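You operate a simulated robot arm through the tools that you are given. There is no shell and no other tool.

The job below is to be done with a simulated robot arm. You get a single attempt, and the scene is never put back.

## Task
Top the blue pot up to its inner line from the cream saucepan.
Fine: blue lid off to the small burner's grate and on again; saucepan back.

The check looks at the end state, three seconds after you hand in, the way a careful person would. Anything else that was tipped, shoved, dropped, spilled or broken makes it a failure. A push-on lid holds only when it is set on centred and level and pressed home; a screw cap is set on level and turned clockwise until tight.

## Robot
A 7-joint arm with a two-finger parallel gripper, fixed in place. Base frame: the origin is on the floor under the middle of its stand, x ahead of it, y to its left, z up; the work surface is at about z = 90. Units: cm, rad, N and s.
With the tool pointing down near the work surface it reaches from about 38 to 90 cm from the base axis. Its first joint turns from -2.496 to 2.496 rad. Payload 3 kg.
The tool frame sits at the grasp point between the pads (the TCP): z along the fingers, y along the line on which they close. The tips reach 3 cm beyond it. Largest opening 9.4 cm; finger width 2.8, thickness 1; the body of the gripper, 5 by 9.6 cm, starts 5.5 cm behind the TCP.
Orientation is that of the tool frame in the base frame, as a unit quaternion [x, y, z, w]. With the fingers straight down and closing along the base's y, the tool's x points along the base's -x, its y along +y and its z along -z.

## Interface
- The arm moves only by the tool send_rows. Its argument "commands" is a list of rows, each a list of 7 numbers: the shift along the tool's x, y, z in cm, then the turn, a rotation vector about the tool's x, y, z in degrees, then the opening, from 0 (shut) to 1 (fully open). In form: [[x, y, z, rx, ry, rz, hand], ...]. A call has 1 to 20 rows; each row is the pose to reach, as a shift and turn from the pose commanded when the call began, along the tool's axes at that moment. A row lasts 0.2 s, in which the tool goes at most 5 cm and 0.15 rad; a call with a longer step from one row to the next is refused whole, and so is a gripper value outside its range. Where a pose cannot be reached the arm comes as near as it can. A force on the tool above 90 N (or 10 N above the force at the start of the call, whichever is more), or a blocked arm, ends the call early, and 0.2 s more pass. Each finger travels about 7.2 cm/s and halts on what it meets, pressing with about 24 N; the grip force reading is that of the motor and also rises with nothing between the fingers. The clock runs only during rows and for 0.2 s after the last one: add rows that repeat a pose to give the fingers time. The reply holds the time, the measured pose of the TCP, the force on the tool along the base axes, the opening and the grip force, in the units named above and with some noise, with the torque about the TCP (base axes, N m) and any sound that the robot's microphone picked up, and new pictures: "views" is both (left out), scene, wrist or none.
- Cameras (640 x 400 px; columns grow to the right, rows downward): "scene" is fixed at [5.19, 50.09, 169.87]; the picture's right is [-0.64, -0.77, 0.00], its down [-0.55, 0.46, -0.69] and it looks along [0.54, -0.44, -0.72] (base axes); focal length 349 px, centre (320, 200). "wrist" rides on the gripper at [7.6, 1.4, -10.3] in the tool frame; the picture's right is [-0.18, 0.98, 0.00], its down [-0.75, -0.14, -0.64] and it looks along [-0.63, -0.12, 0.77] (tool axes); focal length 243 px, centre (320, 200). There is no depth. A picture from a camera that has moved, and an enlarged one, comes with that camera's place and axes in the base frame and with its lens.
- enlarge(camera, box): a new picture of the part [left, top, right, bottom] of that camera's present view, enlarged. It takes no simulated time.
- hand_in(): hands the job in; it is judged then, once.

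Nothing tells you positions but the pictures and the camera data. Unless the task says otherwise, let go and move clear before handing in.

The tools are called after ">>>" as a command line: name --pt "numbers of a row" for each row, then --argument value for the rest, lists and objects as JSON in quotes. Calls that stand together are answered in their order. send_rows: Moves the arm, as the interface text tells. Its arguments: {"type":"object","properties":{"commands":{"type":"array"},"views":{"type":"string","enum":["both","scene","wrist","none"]}},"required":["commands"]} The other tools are called the same way: enlarge (camera, box) takes an enlarged picture of a part of a camera's view; hand_in () hands the job in.

At the start:

```text
time_s: 0.0
eef_pos: [49.52, 14.12, 132.44]
orientation: [0.0, 1.0, 0.0, 0.0]
wrist_force: [-1.0, -0.1, 0.3]
moment: [0.03, 0.01, -0.02]
gripper_width: 9.4
finger_force: 0.0
```

scene: 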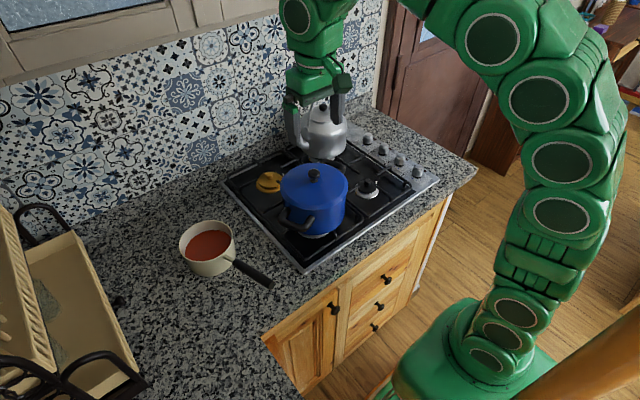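
wrist: 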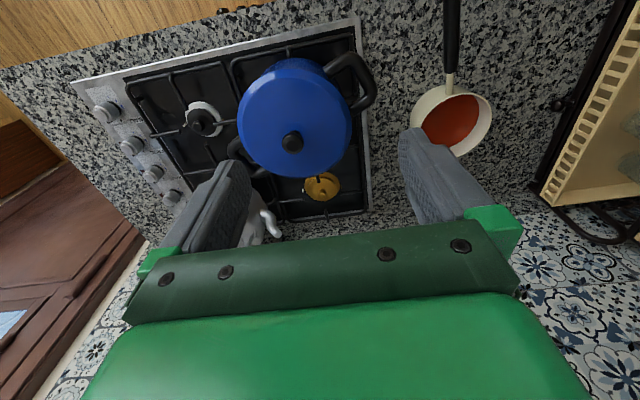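

I see a blue lidded pot on the hob, a cream saucepan with red liquid on the counter, a kettle and a few burners. I'll look closer first to locate everything.

>>> enlarge --camera "scene" --box '[210, 90, 450, 280]'

>>> enlarge --camera "scene" --box '[150, 200, 300, 300]'

>>> enlarge --camera "wrist" --box '[60, 0, 500, 250]'

```text
2.11 times, centred on (330, 185) of scene
camera zoom: at [5.19, 50.09, 169.87], right [-0.64, -0.77, 0.0], down [-0.55, 0.46, -0.69], along [0.54, -0.44, -0.72], focal length 736 px, centre (299, 232)
```

zoom: 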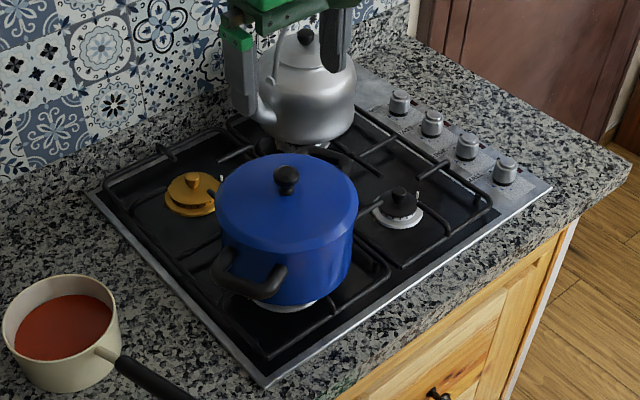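

```text
4.00 times, centred on (225, 250) of scene
camera zoom: at [5.19, 50.09, 169.87], right [-0.64, -0.77, 0.0], down [-0.55, 0.46, -0.69], along [0.54, -0.44, -0.72], focal length 1398 px, centre (700, 0)
```

zoom: 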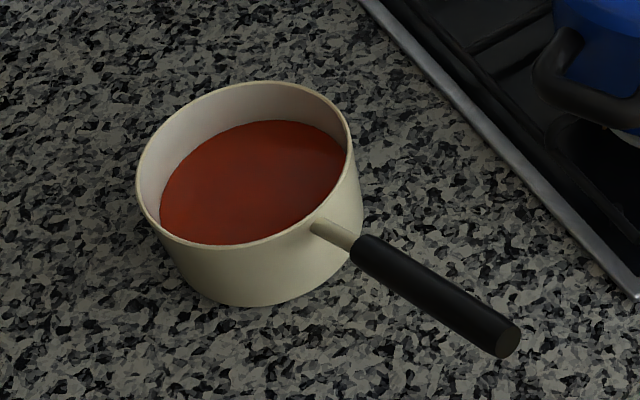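

```text
1.45 times, centred on (280, 125) of wrist
camera zoom: at [41.79, 15.41, 142.7], right [0.18, 0.98, 0.0], down [0.75, -0.14, 0.64], along [0.63, -0.12, -0.77], focal length 353 px, centre (378, 309)
```

zoom: 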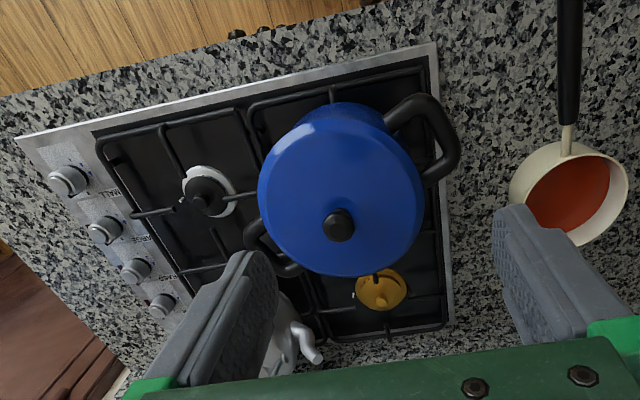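

The pot's knob seems to be near (57, 9, 112) and the saucepan near (66, 38), its handle pointing to the robot. I'll zoom in on the burners, the pot and the saucepan handle before moving.

>>> enlarge --camera "scene" --box '[230, 150, 420, 260]'

>>> enlarge --camera "wrist" --box '[120, 60, 380, 230]'

>>> enlarge --camera "wrist" --box '[380, 0, 540, 170]'

```text
3.37 times, centred on (325, 205) of scene
camera zoom: at [5.19, 50.09, 169.87], right [-0.64, -0.77, 0.0], down [-0.55, 0.46, -0.69], along [0.54, -0.44, -0.72], focal length 1177 px, centre (303, 183)
```

zoom: 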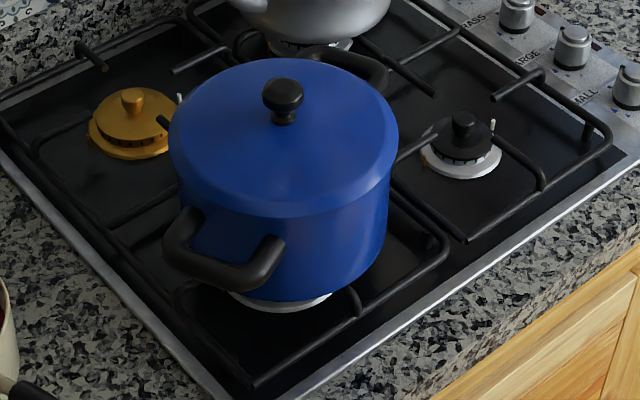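

```text
2.35 times, centred on (250, 145) of wrist
camera zoom: at [41.79, 15.41, 142.7], right [0.18, 0.98, 0.0], down [0.75, -0.14, 0.64], along [0.63, -0.12, -0.77], focal length 571 px, centre (485, 329)
```

zoom: 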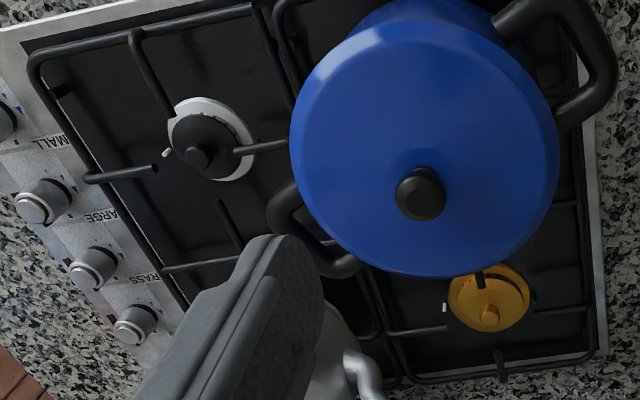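

```text
2.35 times, centred on (460, 85) of wrist
camera zoom: at [41.79, 15.41, 142.7], right [0.18, 0.98, 0.0], down [0.75, -0.14, 0.64], along [0.63, -0.12, -0.77], focal length 571 px, centre (-9, 471)
```

zoom: 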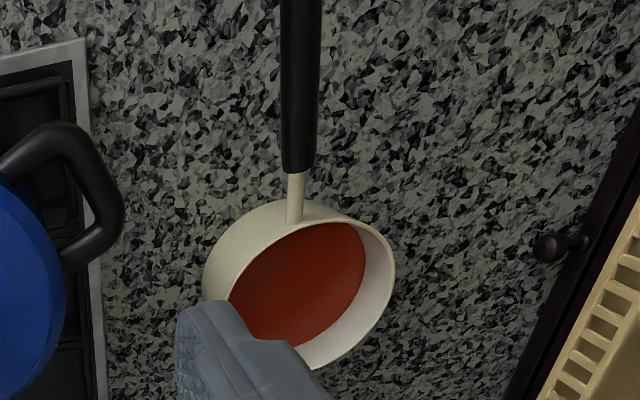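

The knobs carry labels (SMALL, LARGE, BRASS). I'll zoom in on those to confirm which burner is the small one.

>>> enlarge --camera "scene" --box '[350, 120, 450, 200]'

>>> enlarge --camera "wrist" --box '[70, 80, 210, 220]'

```text
5.00 times, centred on (400, 160) of scene
camera zoom: at [5.19, 50.09, 169.87], right [-0.64, -0.77, 0.0], down [-0.55, 0.46, -0.69], along [0.54, -0.44, -0.72], focal length 1747 px, centre (-80, 400)
```

zoom: 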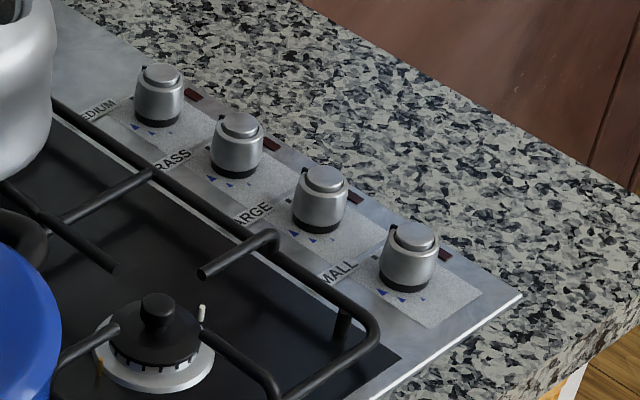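

```text
2.86 times, centred on (140, 150) of wrist
camera zoom: at [41.79, 15.41, 142.7], right [0.18, 0.98, 0.0], down [0.75, -0.14, 0.64], along [0.63, -0.12, -0.77], focal length 693 px, centre (834, 343)
```

zoom: 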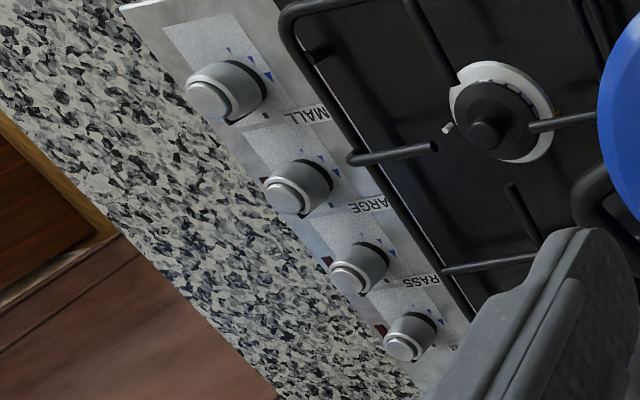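

The knobs read MEDIUM, BRASS, LARGE and SMALL, so the small burner is the free one at front right, near (57, -12). Next I move above the blue lid's knob, near (57, 9), for a closer look.

>>> send_rows --pt "-1.5 -1 1 0 0 0 1" --pt "-3 -2 3 0 0 0 1" --pt "-4.5 -3 5 0 0 0 1" --pt "-6 -4 7 0 0 0 1" --pt "-7.4 -5.1 9 0 0 0 1" --pt "-7.4 -5.1 10 0 0 0 1" --pt "-7.4 -5.1 10 0 0 0 1"

```text
time_s: 1.6
eef_pos: [56.91, 9.01, 122.6]
orientation: [0.0, 1.0, 0.001, 0.0]
wrist_force: [-0.2, -0.1, -0.1]
moment: [0.01, 0.01, -0.03]
gripper_width: 9.39
finger_force: 0.0
camera wrist: at [49.24, 10.31, 132.81], right [0.18, 0.98, 0.0], down [0.75, -0.14, 0.64], along [0.63, -0.12, -0.77], focal length 243 px, centre (320, 200)
```

scene: 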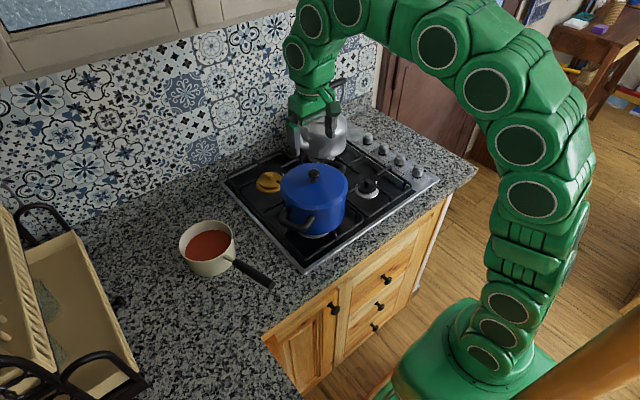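
wrist: 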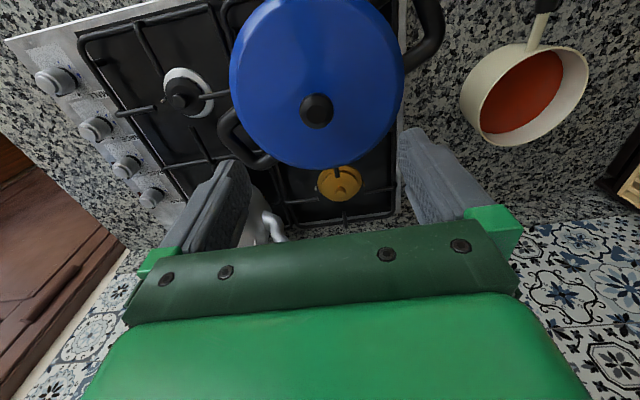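

The knob now sits nearly below the tool. I'll zoom in to refine its centre and height.

>>> enlarge --camera "wrist" --box '[210, 0, 450, 190]'

>>> enlarge --camera "scene" --box '[260, 150, 370, 250]'

>>> enlarge --camera "wrist" --box '[440, 0, 620, 160]'

```text
2.11 times, centred on (330, 95) of wrist
camera zoom: at [49.24, 10.31, 132.81], right [0.18, 0.98, 0.0], down [0.75, -0.14, 0.64], along [0.63, -0.12, -0.77], focal length 511 px, centre (299, 421)
```

zoom: 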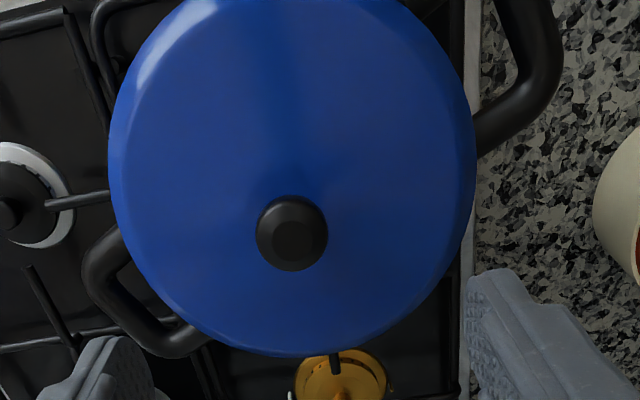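

```text
4.00 times, centred on (315, 200) of scene
camera zoom: at [5.19, 50.09, 169.87], right [-0.64, -0.77, 0.0], down [-0.55, 0.46, -0.69], along [0.54, -0.44, -0.72], focal length 1398 px, centre (340, 200)
```

zoom: 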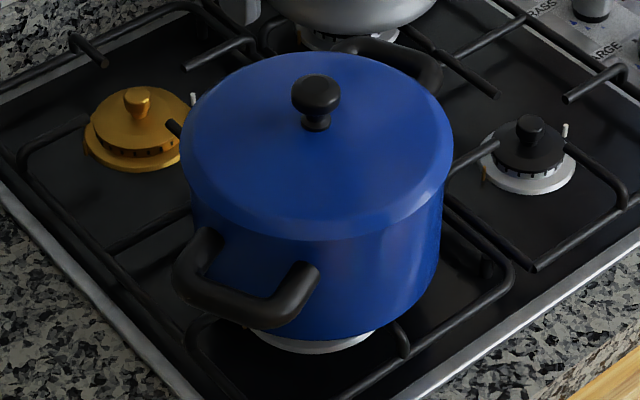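

```text
2.50 times, centred on (530, 80) of wrist
camera zoom: at [49.24, 10.31, 132.81], right [0.18, 0.98, 0.0], down [0.75, -0.14, 0.64], along [0.63, -0.12, -0.77], focal length 606 px, centre (-205, 500)
```

zoom: 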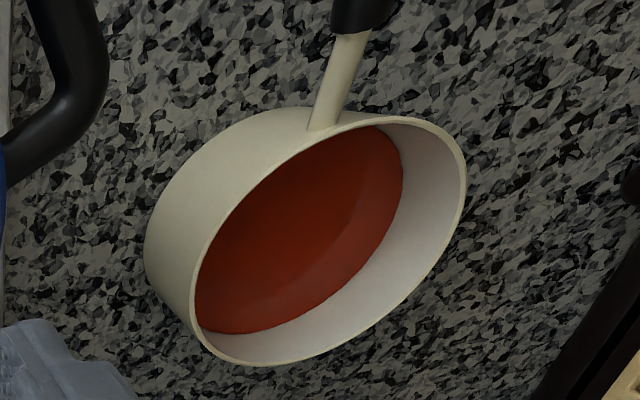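

The knob's top is at about (57.1, 8.9, 111.7). I'll lower the open fingers around it and check with the wrist view.

>>> send_rows --pt "-0.2 -0.1 1.5 0 0 0 1" --pt "-0.2 -0.1 3 0 0 0 1" --pt "-0.2 -0.1 4.5 0 0 0 1" --pt "-0.2 -0.1 6 0 0 0 1" --pt "-0.2 -0.1 7.5 0 0 0 1" --pt "-0.2 -0.1 8.5 0 0 0 1" --pt "-0.2 -0.1 9.1 0 0 0 1" --pt "-0.2 -0.1 9.1 0 0 0 1"

```text
time_s: 3.4
eef_pos: [57.03, 8.99, 113.45]
orientation: [0.0, 1.0, 0.0, 0.0]
wrist_force: [0.3, -0.5, -0.2]
moment: [-0.03, -0.02, -0.01]
gripper_width: 9.39
finger_force: 0.1
camera wrist: at [49.43, 10.21, 123.65], right [0.18, 0.98, 0.0], down [0.75, -0.14, 0.64], along [0.63, -0.12, -0.77], focal length 243 px, centre (320, 200)
```

scene: 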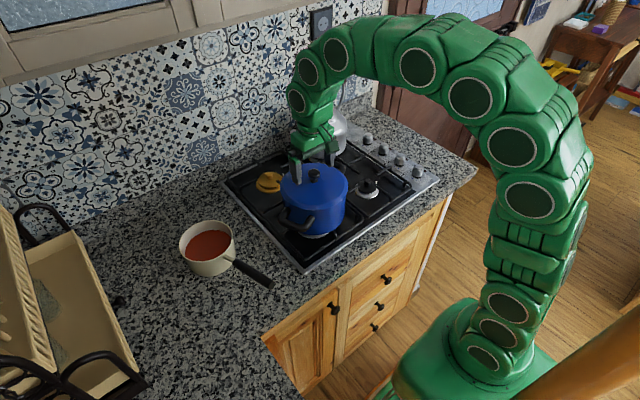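
wrist: 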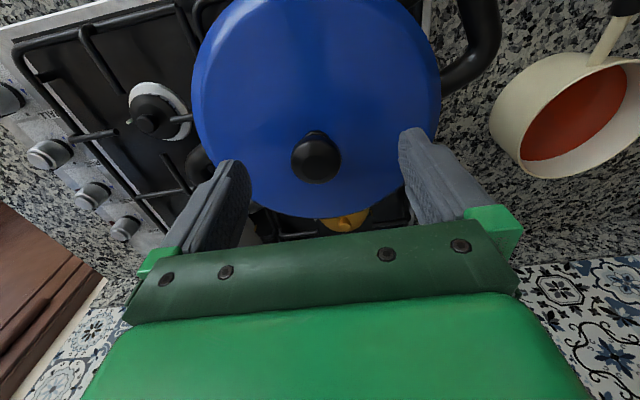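

>>> enlarge --camera "wrist" --box '[200, 90, 450, 250]'

>>> enlarge --camera "scene" --box '[270, 130, 370, 220]'

```text
2.50 times, centred on (325, 170) of wrist
camera zoom: at [49.43, 10.21, 123.65], right [0.18, 0.98, 0.0], down [0.75, -0.14, 0.64], along [0.63, -0.12, -0.77], focal length 606 px, centre (308, 275)
```

zoom: 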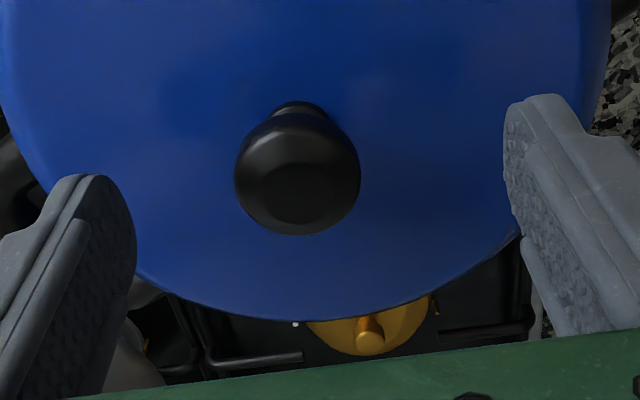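

```text
4.44 times, centred on (320, 175) of scene
camera zoom: at [5.19, 50.09, 169.87], right [-0.64, -0.77, 0.0], down [-0.55, 0.46, -0.69], along [0.54, -0.44, -0.72], focal length 1553 px, centre (320, 311)
```

zoom: 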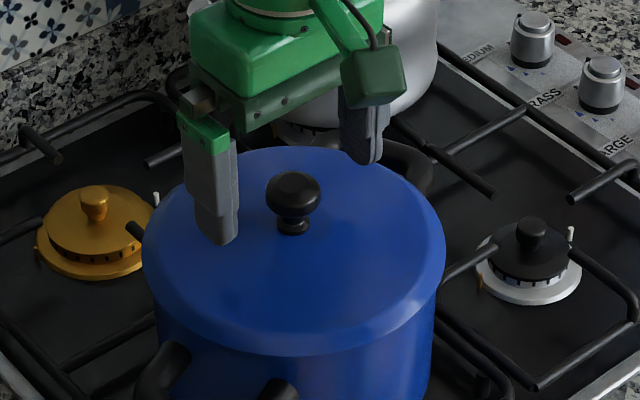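

The knob is about 0.25 cm off in y. I'll correct that, lower a little more and close on the knob.

>>> send_rows --pt "0 -0.25 0.5 0 0 0 1" --pt "0 -0.25 1.0 0 0 0 1" --pt "0 -0.25 1.5 0 0 0 1" --pt "0 -0.25 1.5 0 0 0 1" --pt "0 -0.25 1.5 0 0 0 0.6" --pt "0 -0.25 1.5 0 0 0 0.2" --pt "0 -0.25 1.5 0 0 0 0.0" --pt "0 -0.25 1.5 0 0 0 0.0" --pt "0 -0.25 1.5 0 0 0 0.0"

```text
time_s: 5.4
eef_pos: [57.13, 8.66, 111.81]
orientation: [-0.001, 1.0, 0.001, 0.0]
wrist_force: [0.3, -0.6, 0.2]
moment: [0.05, -0.03, 0.05]
gripper_width: 3.1
finger_force: 24.1
camera wrist: at [49.42, 9.93, 122.08], right [0.18, 0.98, 0.0], down [0.75, -0.14, 0.64], along [0.63, -0.12, -0.77], focal length 243 px, centre (320, 200)
```

scene: 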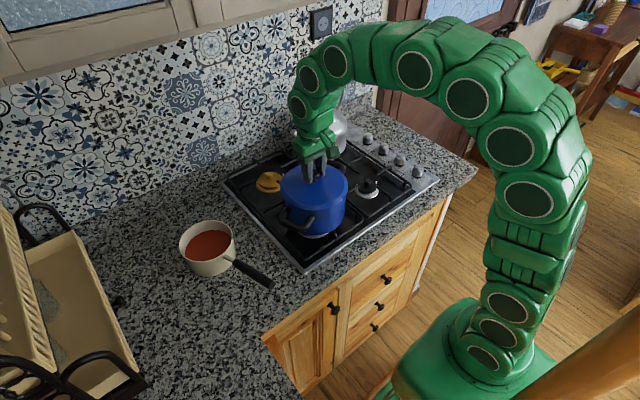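
wrist: 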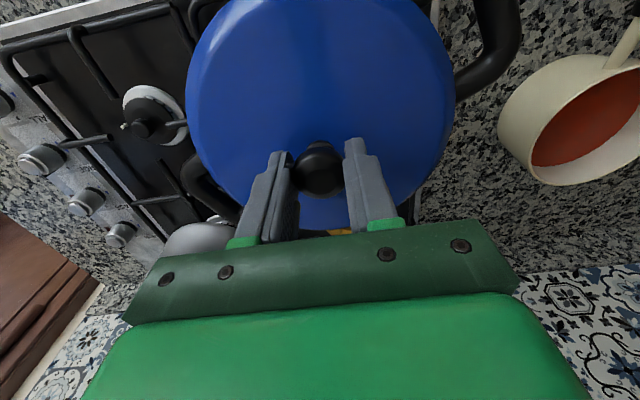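

The knob is held (3.1 cm wide). Now I lift slowly, watching the force, to see whether the lid comes free and level.

>>> send_rows --pt "0 0 -0.3 0 0 0 0" --pt "0 0 -0.6 0 0 0 0" --pt "0 0 -1.0 0 0 0 0" --pt "0 0 -1.5 0 0 0 0" --pt "0 0 -2.0 0 0 0 0" --pt "0 0 -2.5 0 0 0 0" --pt "0 0 -3.0 0 0 0 0" --pt "0 0 -3.0 0 0 0 0"

```text
time_s: 7.2
eef_pos: [57.14, 8.65, 114.83]
orientation: [0.0, 1.0, 0.0, -0.001]
wrist_force: [-0.2, 0.0, -2.0]
moment: [-0.04, -0.01, 0.06]
gripper_width: 3.08
finger_force: 23.8
camera wrist: at [49.4, 9.93, 125.08], right [0.18, 0.98, 0.0], down [0.75, -0.14, 0.64], along [0.63, -0.12, -0.77], focal length 243 px, centre (320, 200)
```

scene: 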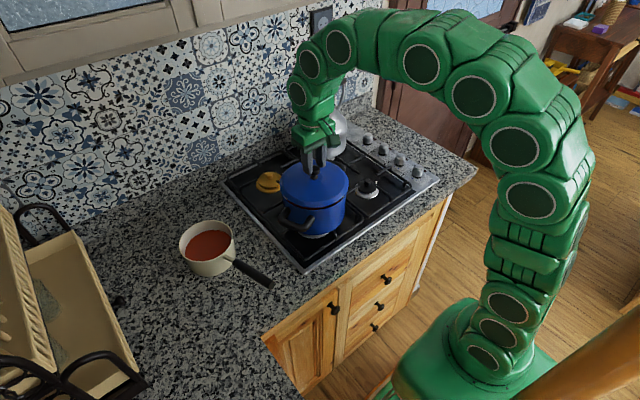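
wrist: 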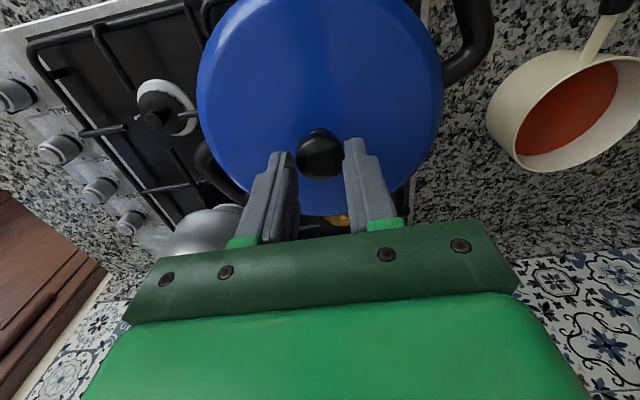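

The lid is lifting freely (about 2 N). I'll raise it further and look at it and into the pot.

>>> send_rows --pt "0 0 -1 0 0 0 0" --pt "0 0 -2.5 0 0 0 0" --pt "0 0 -4 0 0 0 0" --pt "0 0 -5.5 0 0 0 0" --pt "0 0 -7 0 0 0 0" --pt "0 0 -8 0 0 0 0" --pt "0 0 -8 0 0 0 0"

>>> enlarge --camera "scene" --box '[250, 110, 390, 250]'

```text
time_s: 8.8
eef_pos: [57.14, 8.66, 122.89]
orientation: [0.001, 1.0, 0.001, 0.0]
wrist_force: [0.2, -0.7, -0.8]
moment: [-0.01, 0.02, -0.03]
gripper_width: 3.07
finger_force: 23.9
camera wrist: at [49.45, 9.93, 133.13], right [0.18, 0.98, 0.0], down [0.75, -0.14, 0.64], along [0.63, -0.12, -0.77], focal length 243 px, centre (320, 200)
```

scene: 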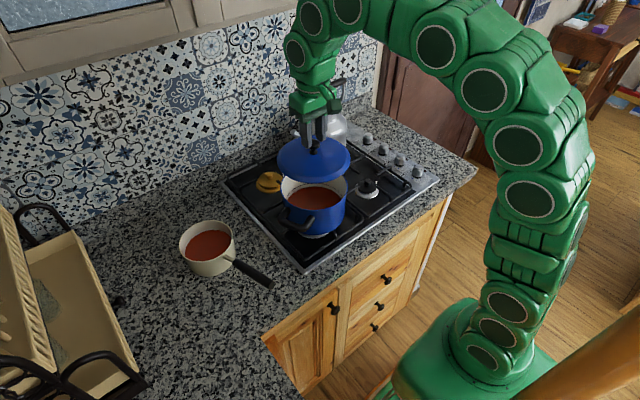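
wrist: 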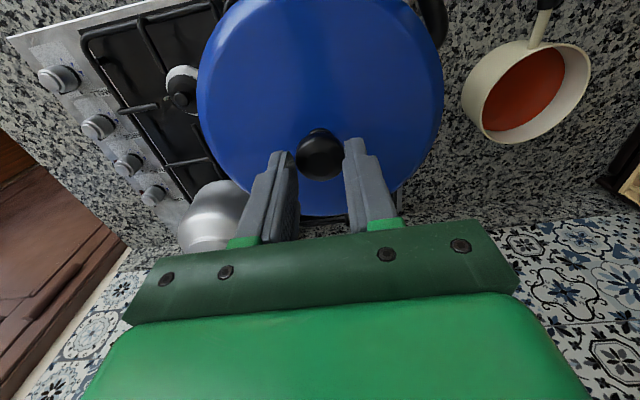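

```text
2.86 times, centred on (320, 180) of scene
camera zoom: at [5.19, 50.09, 169.87], right [-0.64, -0.77, 0.0], down [-0.55, 0.46, -0.69], along [0.54, -0.44, -0.72], focal length 998 px, centre (320, 257)
```

zoom: 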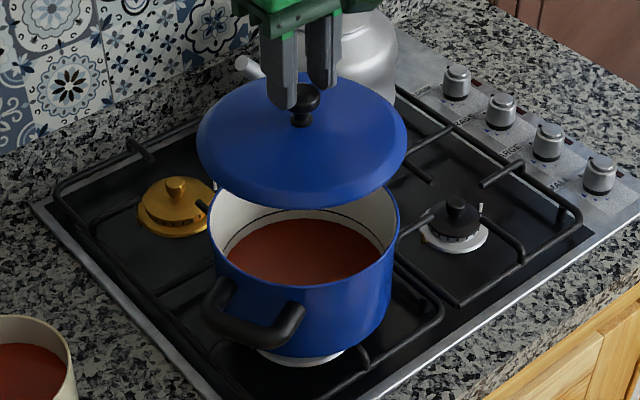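

I can see red sauce inside the pot with a dark ring line above it. I'll carry the lid over the small burner at height and study the grate there.

>>> send_rows --pt "0 -1 0 0 0 0 0" --pt "0 -3 0 0 0 0 0" --pt "0 -5 0 0 0 0 0" --pt "0 -7 0 0 0 0 0" --pt "0 -9 0 0 0 0 0" --pt "0 -11 0 0 0 0 0" --pt "0 -13 0 0 0 0 0" --pt "0 -15 0 0 0 0 0" --pt "0 -17 0 0 0 0 0" --pt "0 -19 0 0 0 0 0" --pt "0 -20.5 0 0 0 0 0" --pt "0 -21.2 0 0 0 0 0" --pt "0 -21.2 0 0 0 0 0"

>>> enlarge --camera "scene" --box '[270, 150, 370, 250]'

>>> enlarge --camera "scene" --box '[310, 120, 430, 230]'

```text
time_s: 11.6
eef_pos: [57.22, -12.54, 122.83]
orientation: [0.0, 1.0, 0.0, -0.001]
wrist_force: [-0.3, -0.6, -1.8]
moment: [-0.03, 0.0, -0.03]
gripper_width: 3.08
finger_force: 24.4
camera wrist: at [49.39, -11.25, 133.09], right [0.18, 0.98, 0.0], down [0.75, -0.14, 0.64], along [0.63, -0.12, -0.77], focal length 243 px, centre (320, 200)
```

scene: 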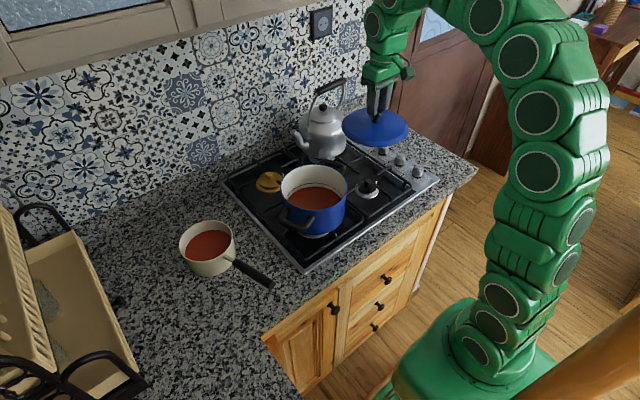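
wrist: 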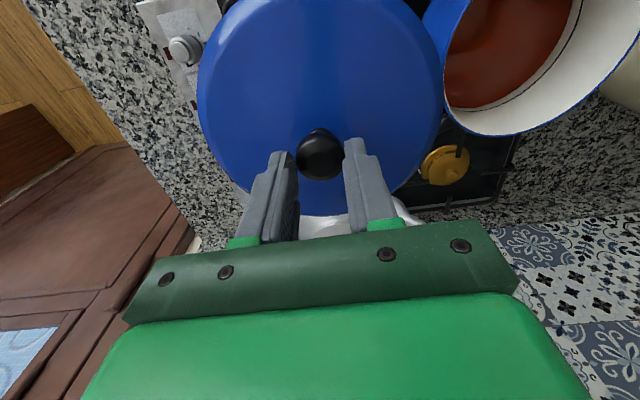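

```text
4.00 times, centred on (320, 200) of scene
camera zoom: at [5.19, 50.09, 169.87], right [-0.64, -0.77, 0.0], down [-0.55, 0.46, -0.69], along [0.54, -0.44, -0.72], focal length 1398 px, centre (320, 200)
```

zoom: 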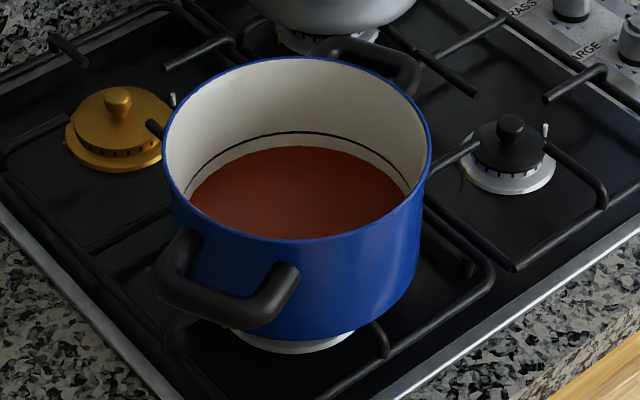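

```text
3.64 times, centred on (370, 175) of scene
camera zoom: at [5.19, 50.09, 169.87], right [-0.64, -0.77, 0.0], down [-0.55, 0.46, -0.69], along [0.54, -0.44, -0.72], focal length 1271 px, centre (138, 291)
```

zoom: 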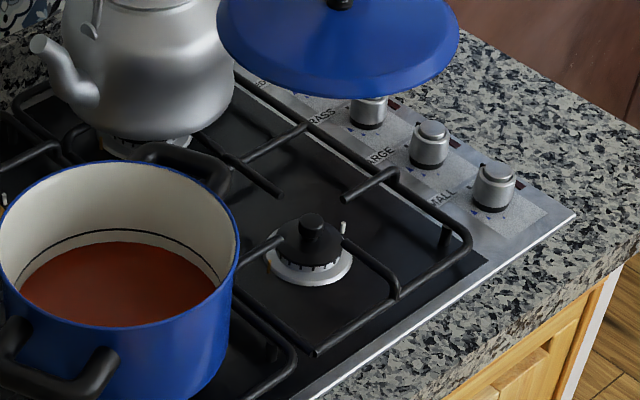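

The pot's inner line sits about 1.4 cm above the sauce, and the small burner's prongs surround about (57.5, -13). I'll shift slightly to clear the pot's handle and lower the lid part way.

>>> send_rows --pt "-0.3 -0.7 0 0 0 0 0" --pt "-0.3 -1.3 1 0 0 0 0" --pt "-0.3 -1.3 3 0 0 0 0" --pt "-0.3 -1.3 5 0 0 0 0" --pt "-0.3 -1.3 7 0 0 0 0" --pt "-0.3 -1.3 9 0 0 0 0" --pt "-0.3 -1.3 11 0 0 0 0" --pt "-0.3 -1.3 13 0 0 0 0" --pt "-0.3 -1.3 15 0 0 0 0" --pt "-0.3 -1.3 17 0 0 0 0" --pt "-0.3 -1.3 18.5 0 0 0 0" --pt "-0.3 -1.3 19.5 0 0 0 0" --pt "-0.3 -1.3 19.5 0 0 0 0"

>>> enlarge --camera "scene" --box '[310, 130, 430, 230]'

```text
time_s: 14.4
eef_pos: [57.34, -13.81, 103.38]
orientation: [0.0, 1.0, 0.0, 0.0]
wrist_force: [0.8, -0.7, 19.5]
moment: [0.1, -0.08, 0.08]
gripper_width: 3.1
finger_force: 24.4
camera wrist: at [49.54, -12.56, 113.67], right [0.18, 0.98, 0.0], down [0.75, -0.14, 0.64], along [0.63, -0.12, -0.77], focal length 243 px, centre (320, 200)
```

scene: 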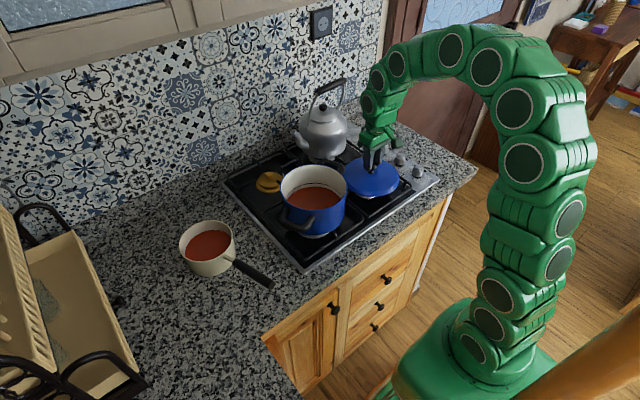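
wrist: 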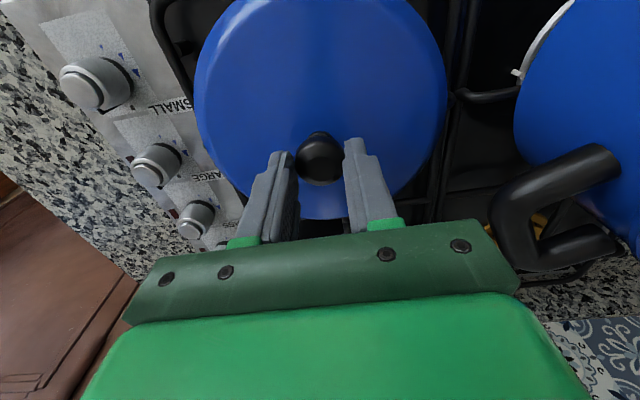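

```text
4.00 times, centred on (370, 180) of scene
camera zoom: at [5.19, 50.09, 169.87], right [-0.64, -0.77, 0.0], down [-0.55, 0.46, -0.69], along [0.54, -0.44, -0.72], focal length 1398 px, centre (120, 280)
```

zoom: 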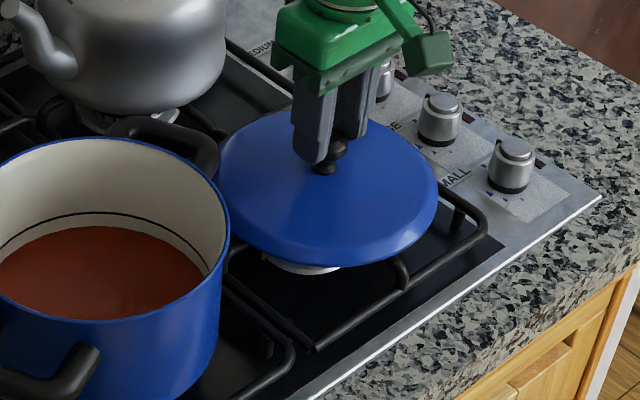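

The lid is already resting at 103.4 with about 20 N, nearly centred, so it seems seated on the prongs. I'll ease up slightly and check the force before letting go.

>>> send_rows --pt "0 0 -0.1 0 0 0 0" --pt "0 0 -0.15 0 0 0 0" --pt "0 0 -0.15 0 0 0 0"

>>> enlarge --camera "scene" --box '[340, 150, 420, 220]'

>>> enlarge --camera "wrist" --box '[150, 0, 640, 280]'

```text
time_s: 15.2
eef_pos: [57.27, -13.78, 103.5]
orientation: [-0.001, 1.0, 0.0, -0.001]
wrist_force: [-0.7, 0.8, -2.0]
moment: [0.0, -0.03, 0.03]
gripper_width: 3.07
finger_force: 24.4
camera wrist: at [49.6, -12.55, 113.77], right [0.18, 0.98, 0.0], down [0.75, -0.14, 0.64], along [0.63, -0.12, -0.77], focal length 243 px, centre (320, 200)
```

scene: 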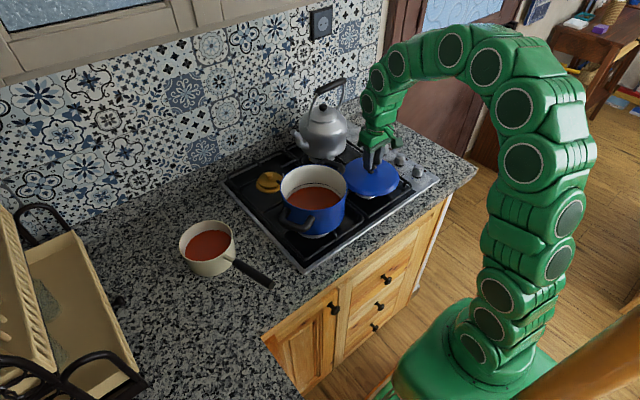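
wrist: 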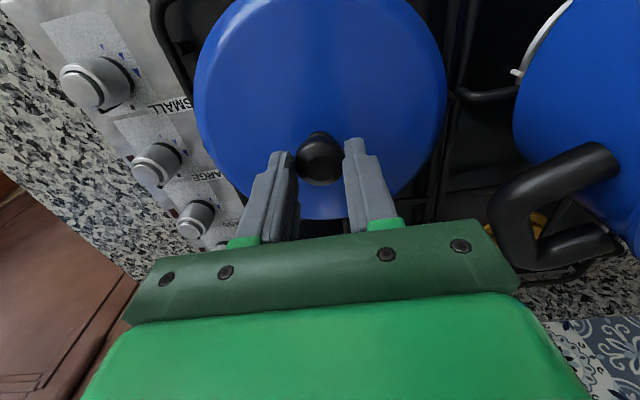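

```text
5.71 times, centred on (380, 185) of scene
camera zoom: at [5.19, 50.09, 169.87], right [-0.64, -0.77, 0.0], down [-0.55, 0.46, -0.69], along [0.54, -0.44, -0.72], focal length 1997 px, centre (-23, 286)
```

zoom: 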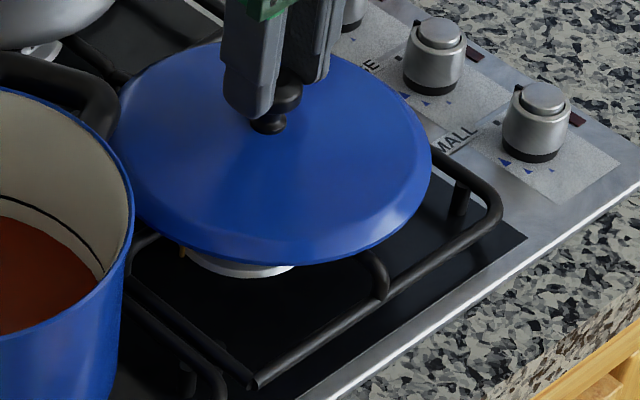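

```text
1.31 times, centred on (395, 140) of wrist
camera zoom: at [49.6, -12.55, 113.77], right [0.18, 0.98, 0.0], down [0.75, -0.14, 0.64], along [0.63, -0.12, -0.77], focal length 317 px, centre (222, 278)
```

zoom: 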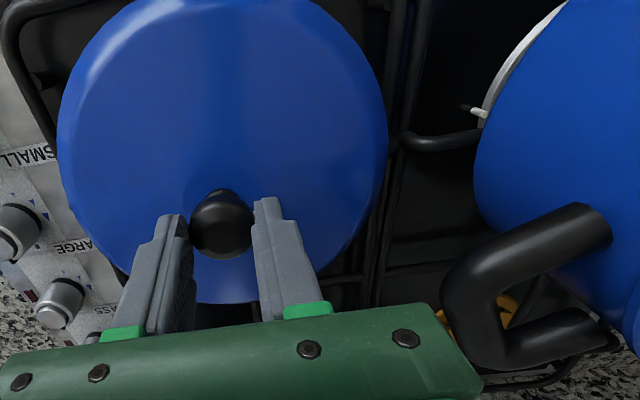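

The lid hangs free at 103.5 and touches just below that, with little moment, so it is sitting level on the prongs. I'll lower to a light contact, open slowly and watch for any tilt.

>>> send_rows --pt "0 0 0.1 0 0 0 0" --pt "0 0 0.1 0 0 0 0.3" --pt "0 0 0.1 0 0 0 0.36" --pt "0 0 0.1 0 0 0 0.42" --pt "0 0 0.1 0 0 0 0.5" --pt "0 0 0.1 0 0 0 0.5"

>>> enlarge --camera "scene" --box '[340, 150, 420, 220]'

```text
time_s: 16.6
eef_pos: [57.34, -13.79, 103.31]
orientation: [0.0, 1.0, 0.0, 0.001]
wrist_force: [0.1, -0.2, 0.7]
moment: [-0.03, 0.02, 0.01]
gripper_width: 4.68
finger_force: 0.1
camera wrist: at [49.64, -12.55, 113.64], right [0.18, 0.98, 0.0], down [0.75, -0.14, 0.64], along [0.63, -0.12, -0.77], focal length 243 px, centre (320, 200)
```

scene: 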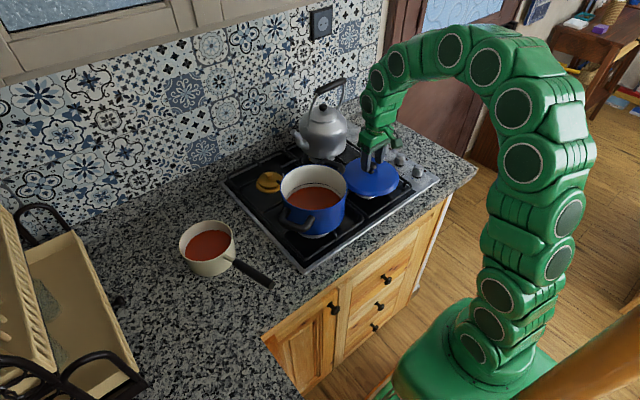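
wrist: 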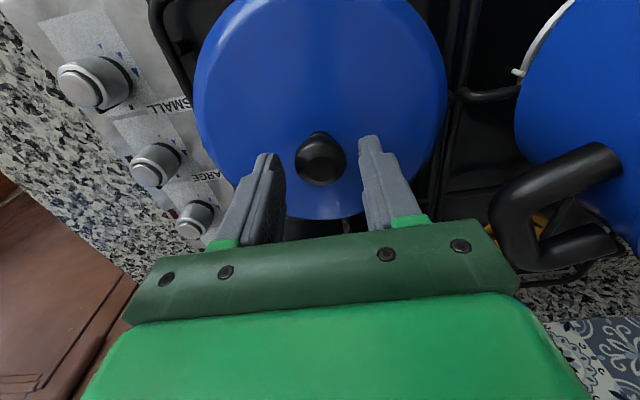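

```text
5.71 times, centred on (380, 185) of scene
camera zoom: at [5.19, 50.09, 169.87], right [-0.64, -0.77, 0.0], down [-0.55, 0.46, -0.69], along [0.54, -0.44, -0.72], focal length 1997 px, centre (-23, 286)
```

zoom: 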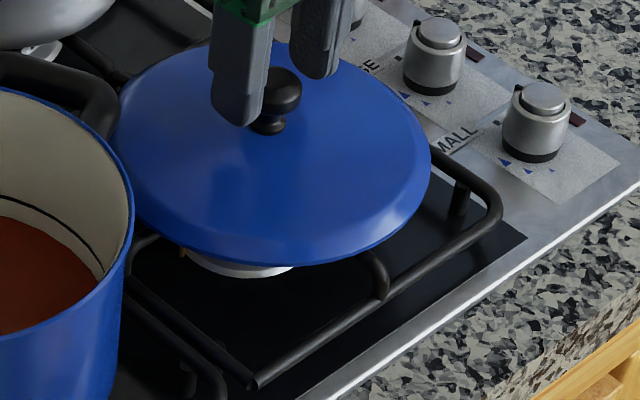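

The lid stayed level and still when released. I'll open fully, rise straight up, then travel high over the pot toward the saucepan handle.

>>> send_rows --pt "0 0 0 0 0 0 0.8" --pt "0 0 0 0 0 0 1" --pt "0 0 -0.8 0 0 0 1" --pt "0 0 -2.5 0 0 0 1" --pt "0 0 -5 0 0 0 1" --pt "0 0 -8 0 0 0 1" --pt "0 0 -11 0 0 0 1" --pt "0 0 -14 0 0 0 1" --pt "0 0 -17 0 0 0 1" --pt "0 0 -20 0 0 0 1" --pt "0 0 -22 0 0 0 1" --pt "0 0 -22 0 0 0 1"

>>> enlarge --camera "scene" --box '[300, 110, 440, 240]'

>>> enlarge --camera "wrist" --box '[60, 0, 640, 260]'

```text
time_s: 19.2
eef_pos: [57.43, -13.64, 125.41]
orientation: [0.0, 1.0, -0.001, 0.0]
wrist_force: [-0.1, 0.2, 0.1]
moment: [0.01, 0.01, 0.01]
gripper_width: 9.38
finger_force: 0.0
camera wrist: at [49.78, -12.51, 135.73], right [0.18, 0.98, 0.0], down [0.75, -0.14, 0.64], along [0.63, -0.12, -0.77], focal length 243 px, centre (320, 200)
```

scene: 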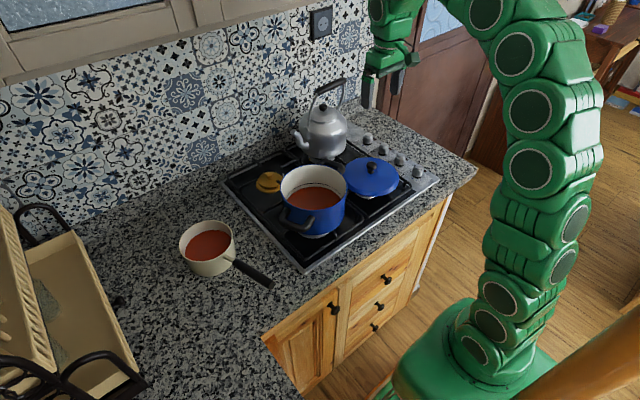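
wrist: 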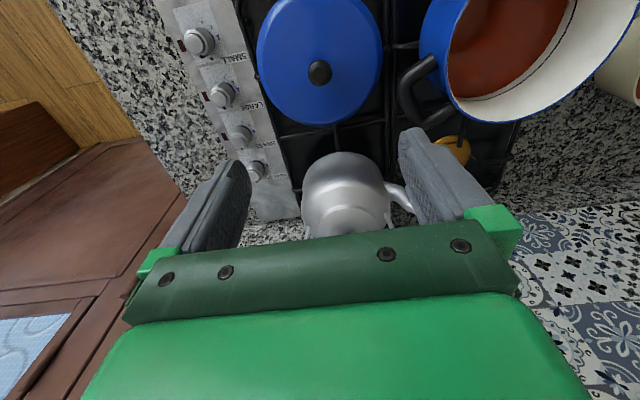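

```text
3.08 times, centred on (370, 175) of scene
camera zoom: at [5.19, 50.09, 169.87], right [-0.64, -0.77, 0.0], down [-0.55, 0.46, -0.69], along [0.54, -0.44, -0.72], focal length 1075 px, centre (166, 277)
```

zoom: 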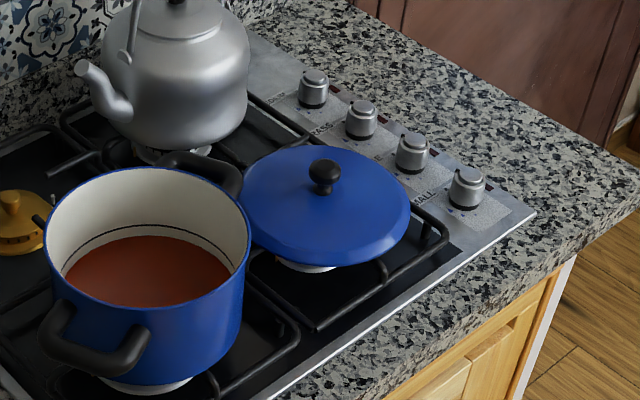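

```text
1.10 times, centred on (350, 130) of wrist
camera zoom: at [49.78, -12.51, 135.73], right [0.18, 0.98, 0.0], down [0.75, -0.14, 0.64], along [0.63, -0.12, -0.77], focal length 268 px, centre (287, 277)
```

zoom: 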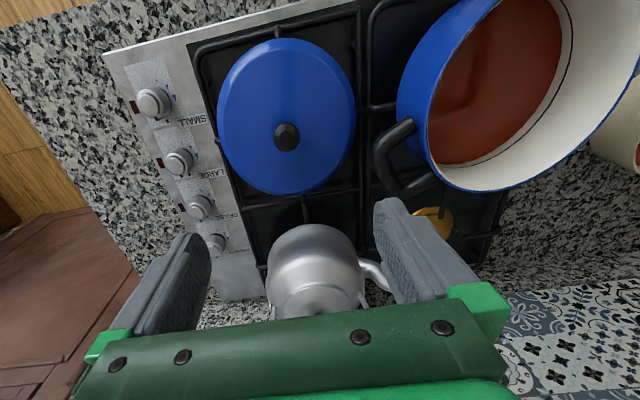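

The lid sits level on the small burner's grate. Next I travel high to a viewpoint over the saucepan handle, turning the tool about 16° to line up with it.

>>> send_rows --pt "0.5 1.5 0 0 0 0 1" --pt "1.3 5 0 0 0 -1 1" --pt "2.3 9 0 0 0 -2 1" --pt "3.4 13 0 0 0 -4 1" --pt "4.6 17 0 0 0 -6 1" --pt "5.8 21 0 0 0 -8 1" --pt "7 25 0 0 0 -10 1" --pt "8.2 29 0 0 0 -12 1" --pt "9.4 33 0 0 0 -14 1" --pt "10.6 37 1 0 0 -16 1" --pt "11.8 41 2 0 0 -16 1" --pt "12.8 44.5 3.5 0 0 -16 1" --pt "13.4 46.8 5 0 0 -16 1" --pt "13.4 46.8 5 0 0 -16 1"

```text
time_s: 22.2
eef_pos: [43.78, 33.12, 120.39]
orientation: [-0.139, 0.99, 0.001, 0.0]
wrist_force: [1.3, 0.2, -0.1]
moment: [-0.02, -0.02, -0.01]
gripper_width: 9.4
finger_force: 0.0
camera wrist: at [36.02, 32.23, 130.6], right [-0.09, 1.0, 0.0], down [0.76, 0.07, 0.64], along [0.64, 0.06, -0.77], focal length 243 px, centre (320, 200)
```

scene: 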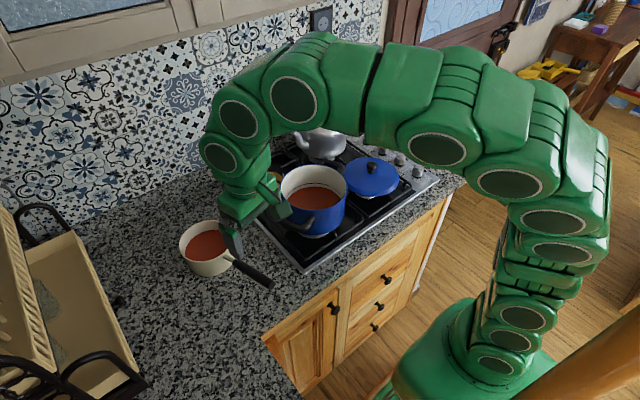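
wrist: 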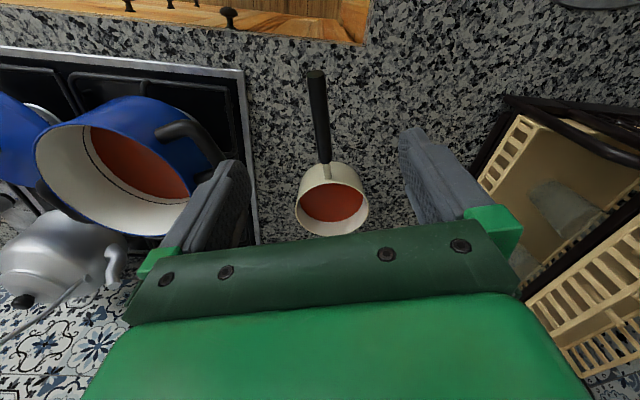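

>>> enlarge --camera "wrist" --box '[250, 50, 410, 250]'

>>> enlarge --camera "scene" --box '[160, 200, 300, 300]'

```text
2.00 times, centred on (330, 150) of wrist
camera zoom: at [36.02, 32.23, 130.6], right [-0.09, 1.0, 0.0], down [0.76, 0.07, 0.64], along [0.64, 0.06, -0.77], focal length 485 px, centre (300, 300)
```

zoom: 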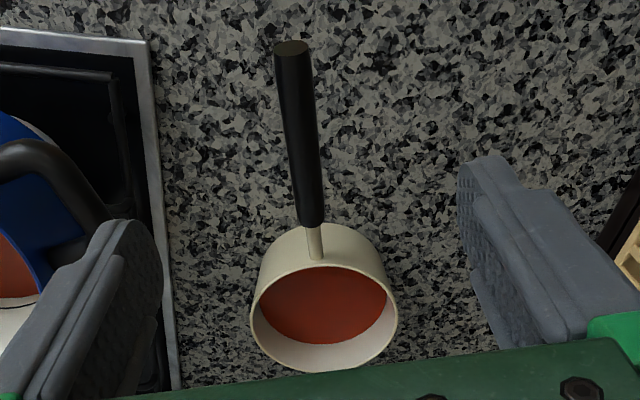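

```text
4.00 times, centred on (230, 250) of scene
camera zoom: at [5.19, 50.09, 169.87], right [-0.64, -0.77, 0.0], down [-0.55, 0.46, -0.69], along [0.54, -0.44, -0.72], focal length 1398 px, centre (680, 0)
```

zoom: 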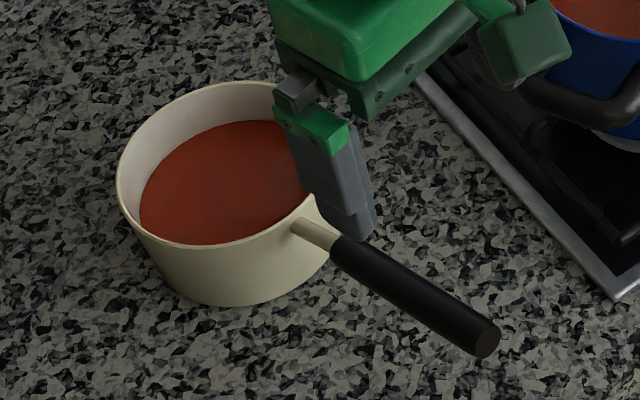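

The saucepan's rim is near (66.8, 37.4, 97) and its handle rises gently toward the robot at about 12° yaw. I'll move above the handle's pan end, at about (53.6, 34.9), and go down to just above it.

>>> send_rows --pt "-2 -0.2 0 0 0 1 1" --pt "-4.5 -0.4 1 0 0 2 1" --pt "-7 -0.6 3 0 0 3 1" --pt "-9 -0.8 5 0 0 4 1" --pt "-9.73 -0.83 7.5 0 0 4 1" --pt "-9.73 -0.83 10 0 0 4 1" --pt "-9.73 -0.83 12.5 0 0 4 1" --pt "-9.73 -0.83 14.5 0 0 4 1" --pt "-9.73 -0.83 15.4 0 0 4 1" --pt "-9.73 -0.83 15.4 0 0 4 1"

>>> enlarge --camera "wrist" --box '[180, 60, 460, 250]'

>>> enlarge --camera "scene" --box '[160, 200, 300, 300]'

```text
time_s: 24.4
eef_pos: [53.6, 34.75, 104.86]
orientation: [-0.105, 0.995, -0.001, 0.001]
wrist_force: [0.1, -0.4, 0.1]
moment: [-0.03, 0.01, 0.0]
gripper_width: 9.42
finger_force: 0.0
camera wrist: at [45.75, 34.39, 115.22], right [-0.02, 1.0, 0.0], down [0.77, 0.02, 0.64], along [0.64, 0.01, -0.77], focal length 243 px, centre (320, 200)
```

scene: 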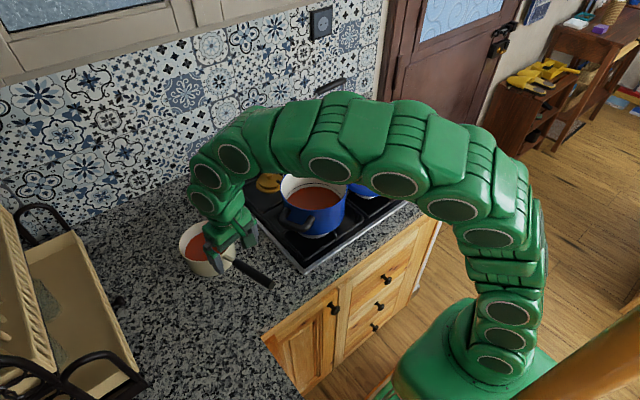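
wrist: 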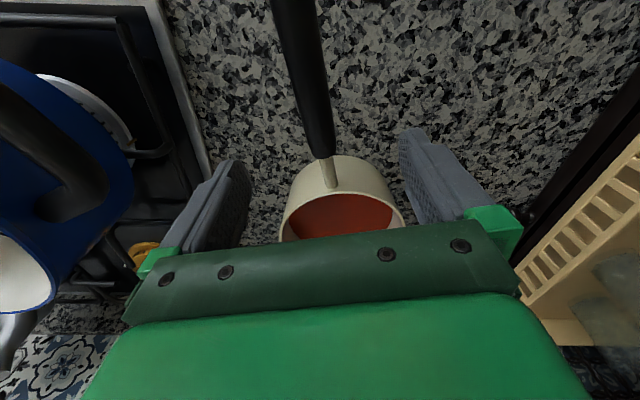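

```text
2.11 times, centred on (320, 155) of wrist
camera zoom: at [45.75, 34.39, 115.22], right [-0.02, 1.0, 0.0], down [0.77, 0.02, 0.64], along [0.64, 0.01, -0.77], focal length 511 px, centre (320, 295)
```

zoom: 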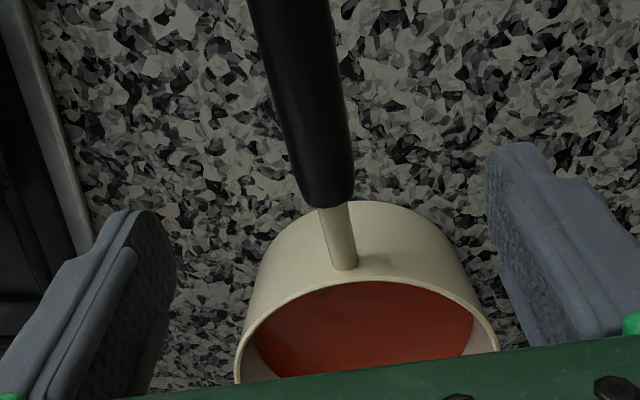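

```text
4.00 times, centred on (230, 250) of scene
camera zoom: at [5.19, 50.09, 169.87], right [-0.64, -0.77, 0.0], down [-0.55, 0.46, -0.69], along [0.54, -0.44, -0.72], focal length 1398 px, centre (680, 0)
```

zoom: 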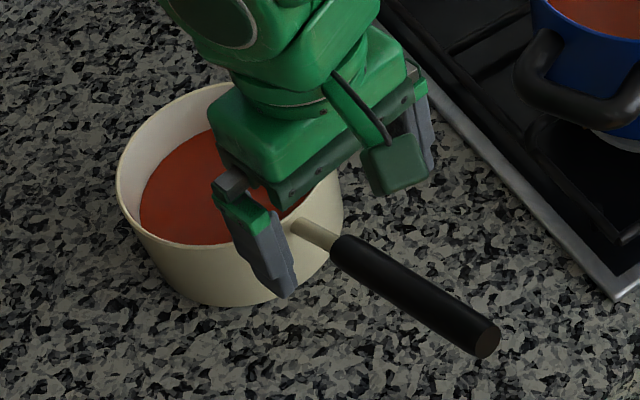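

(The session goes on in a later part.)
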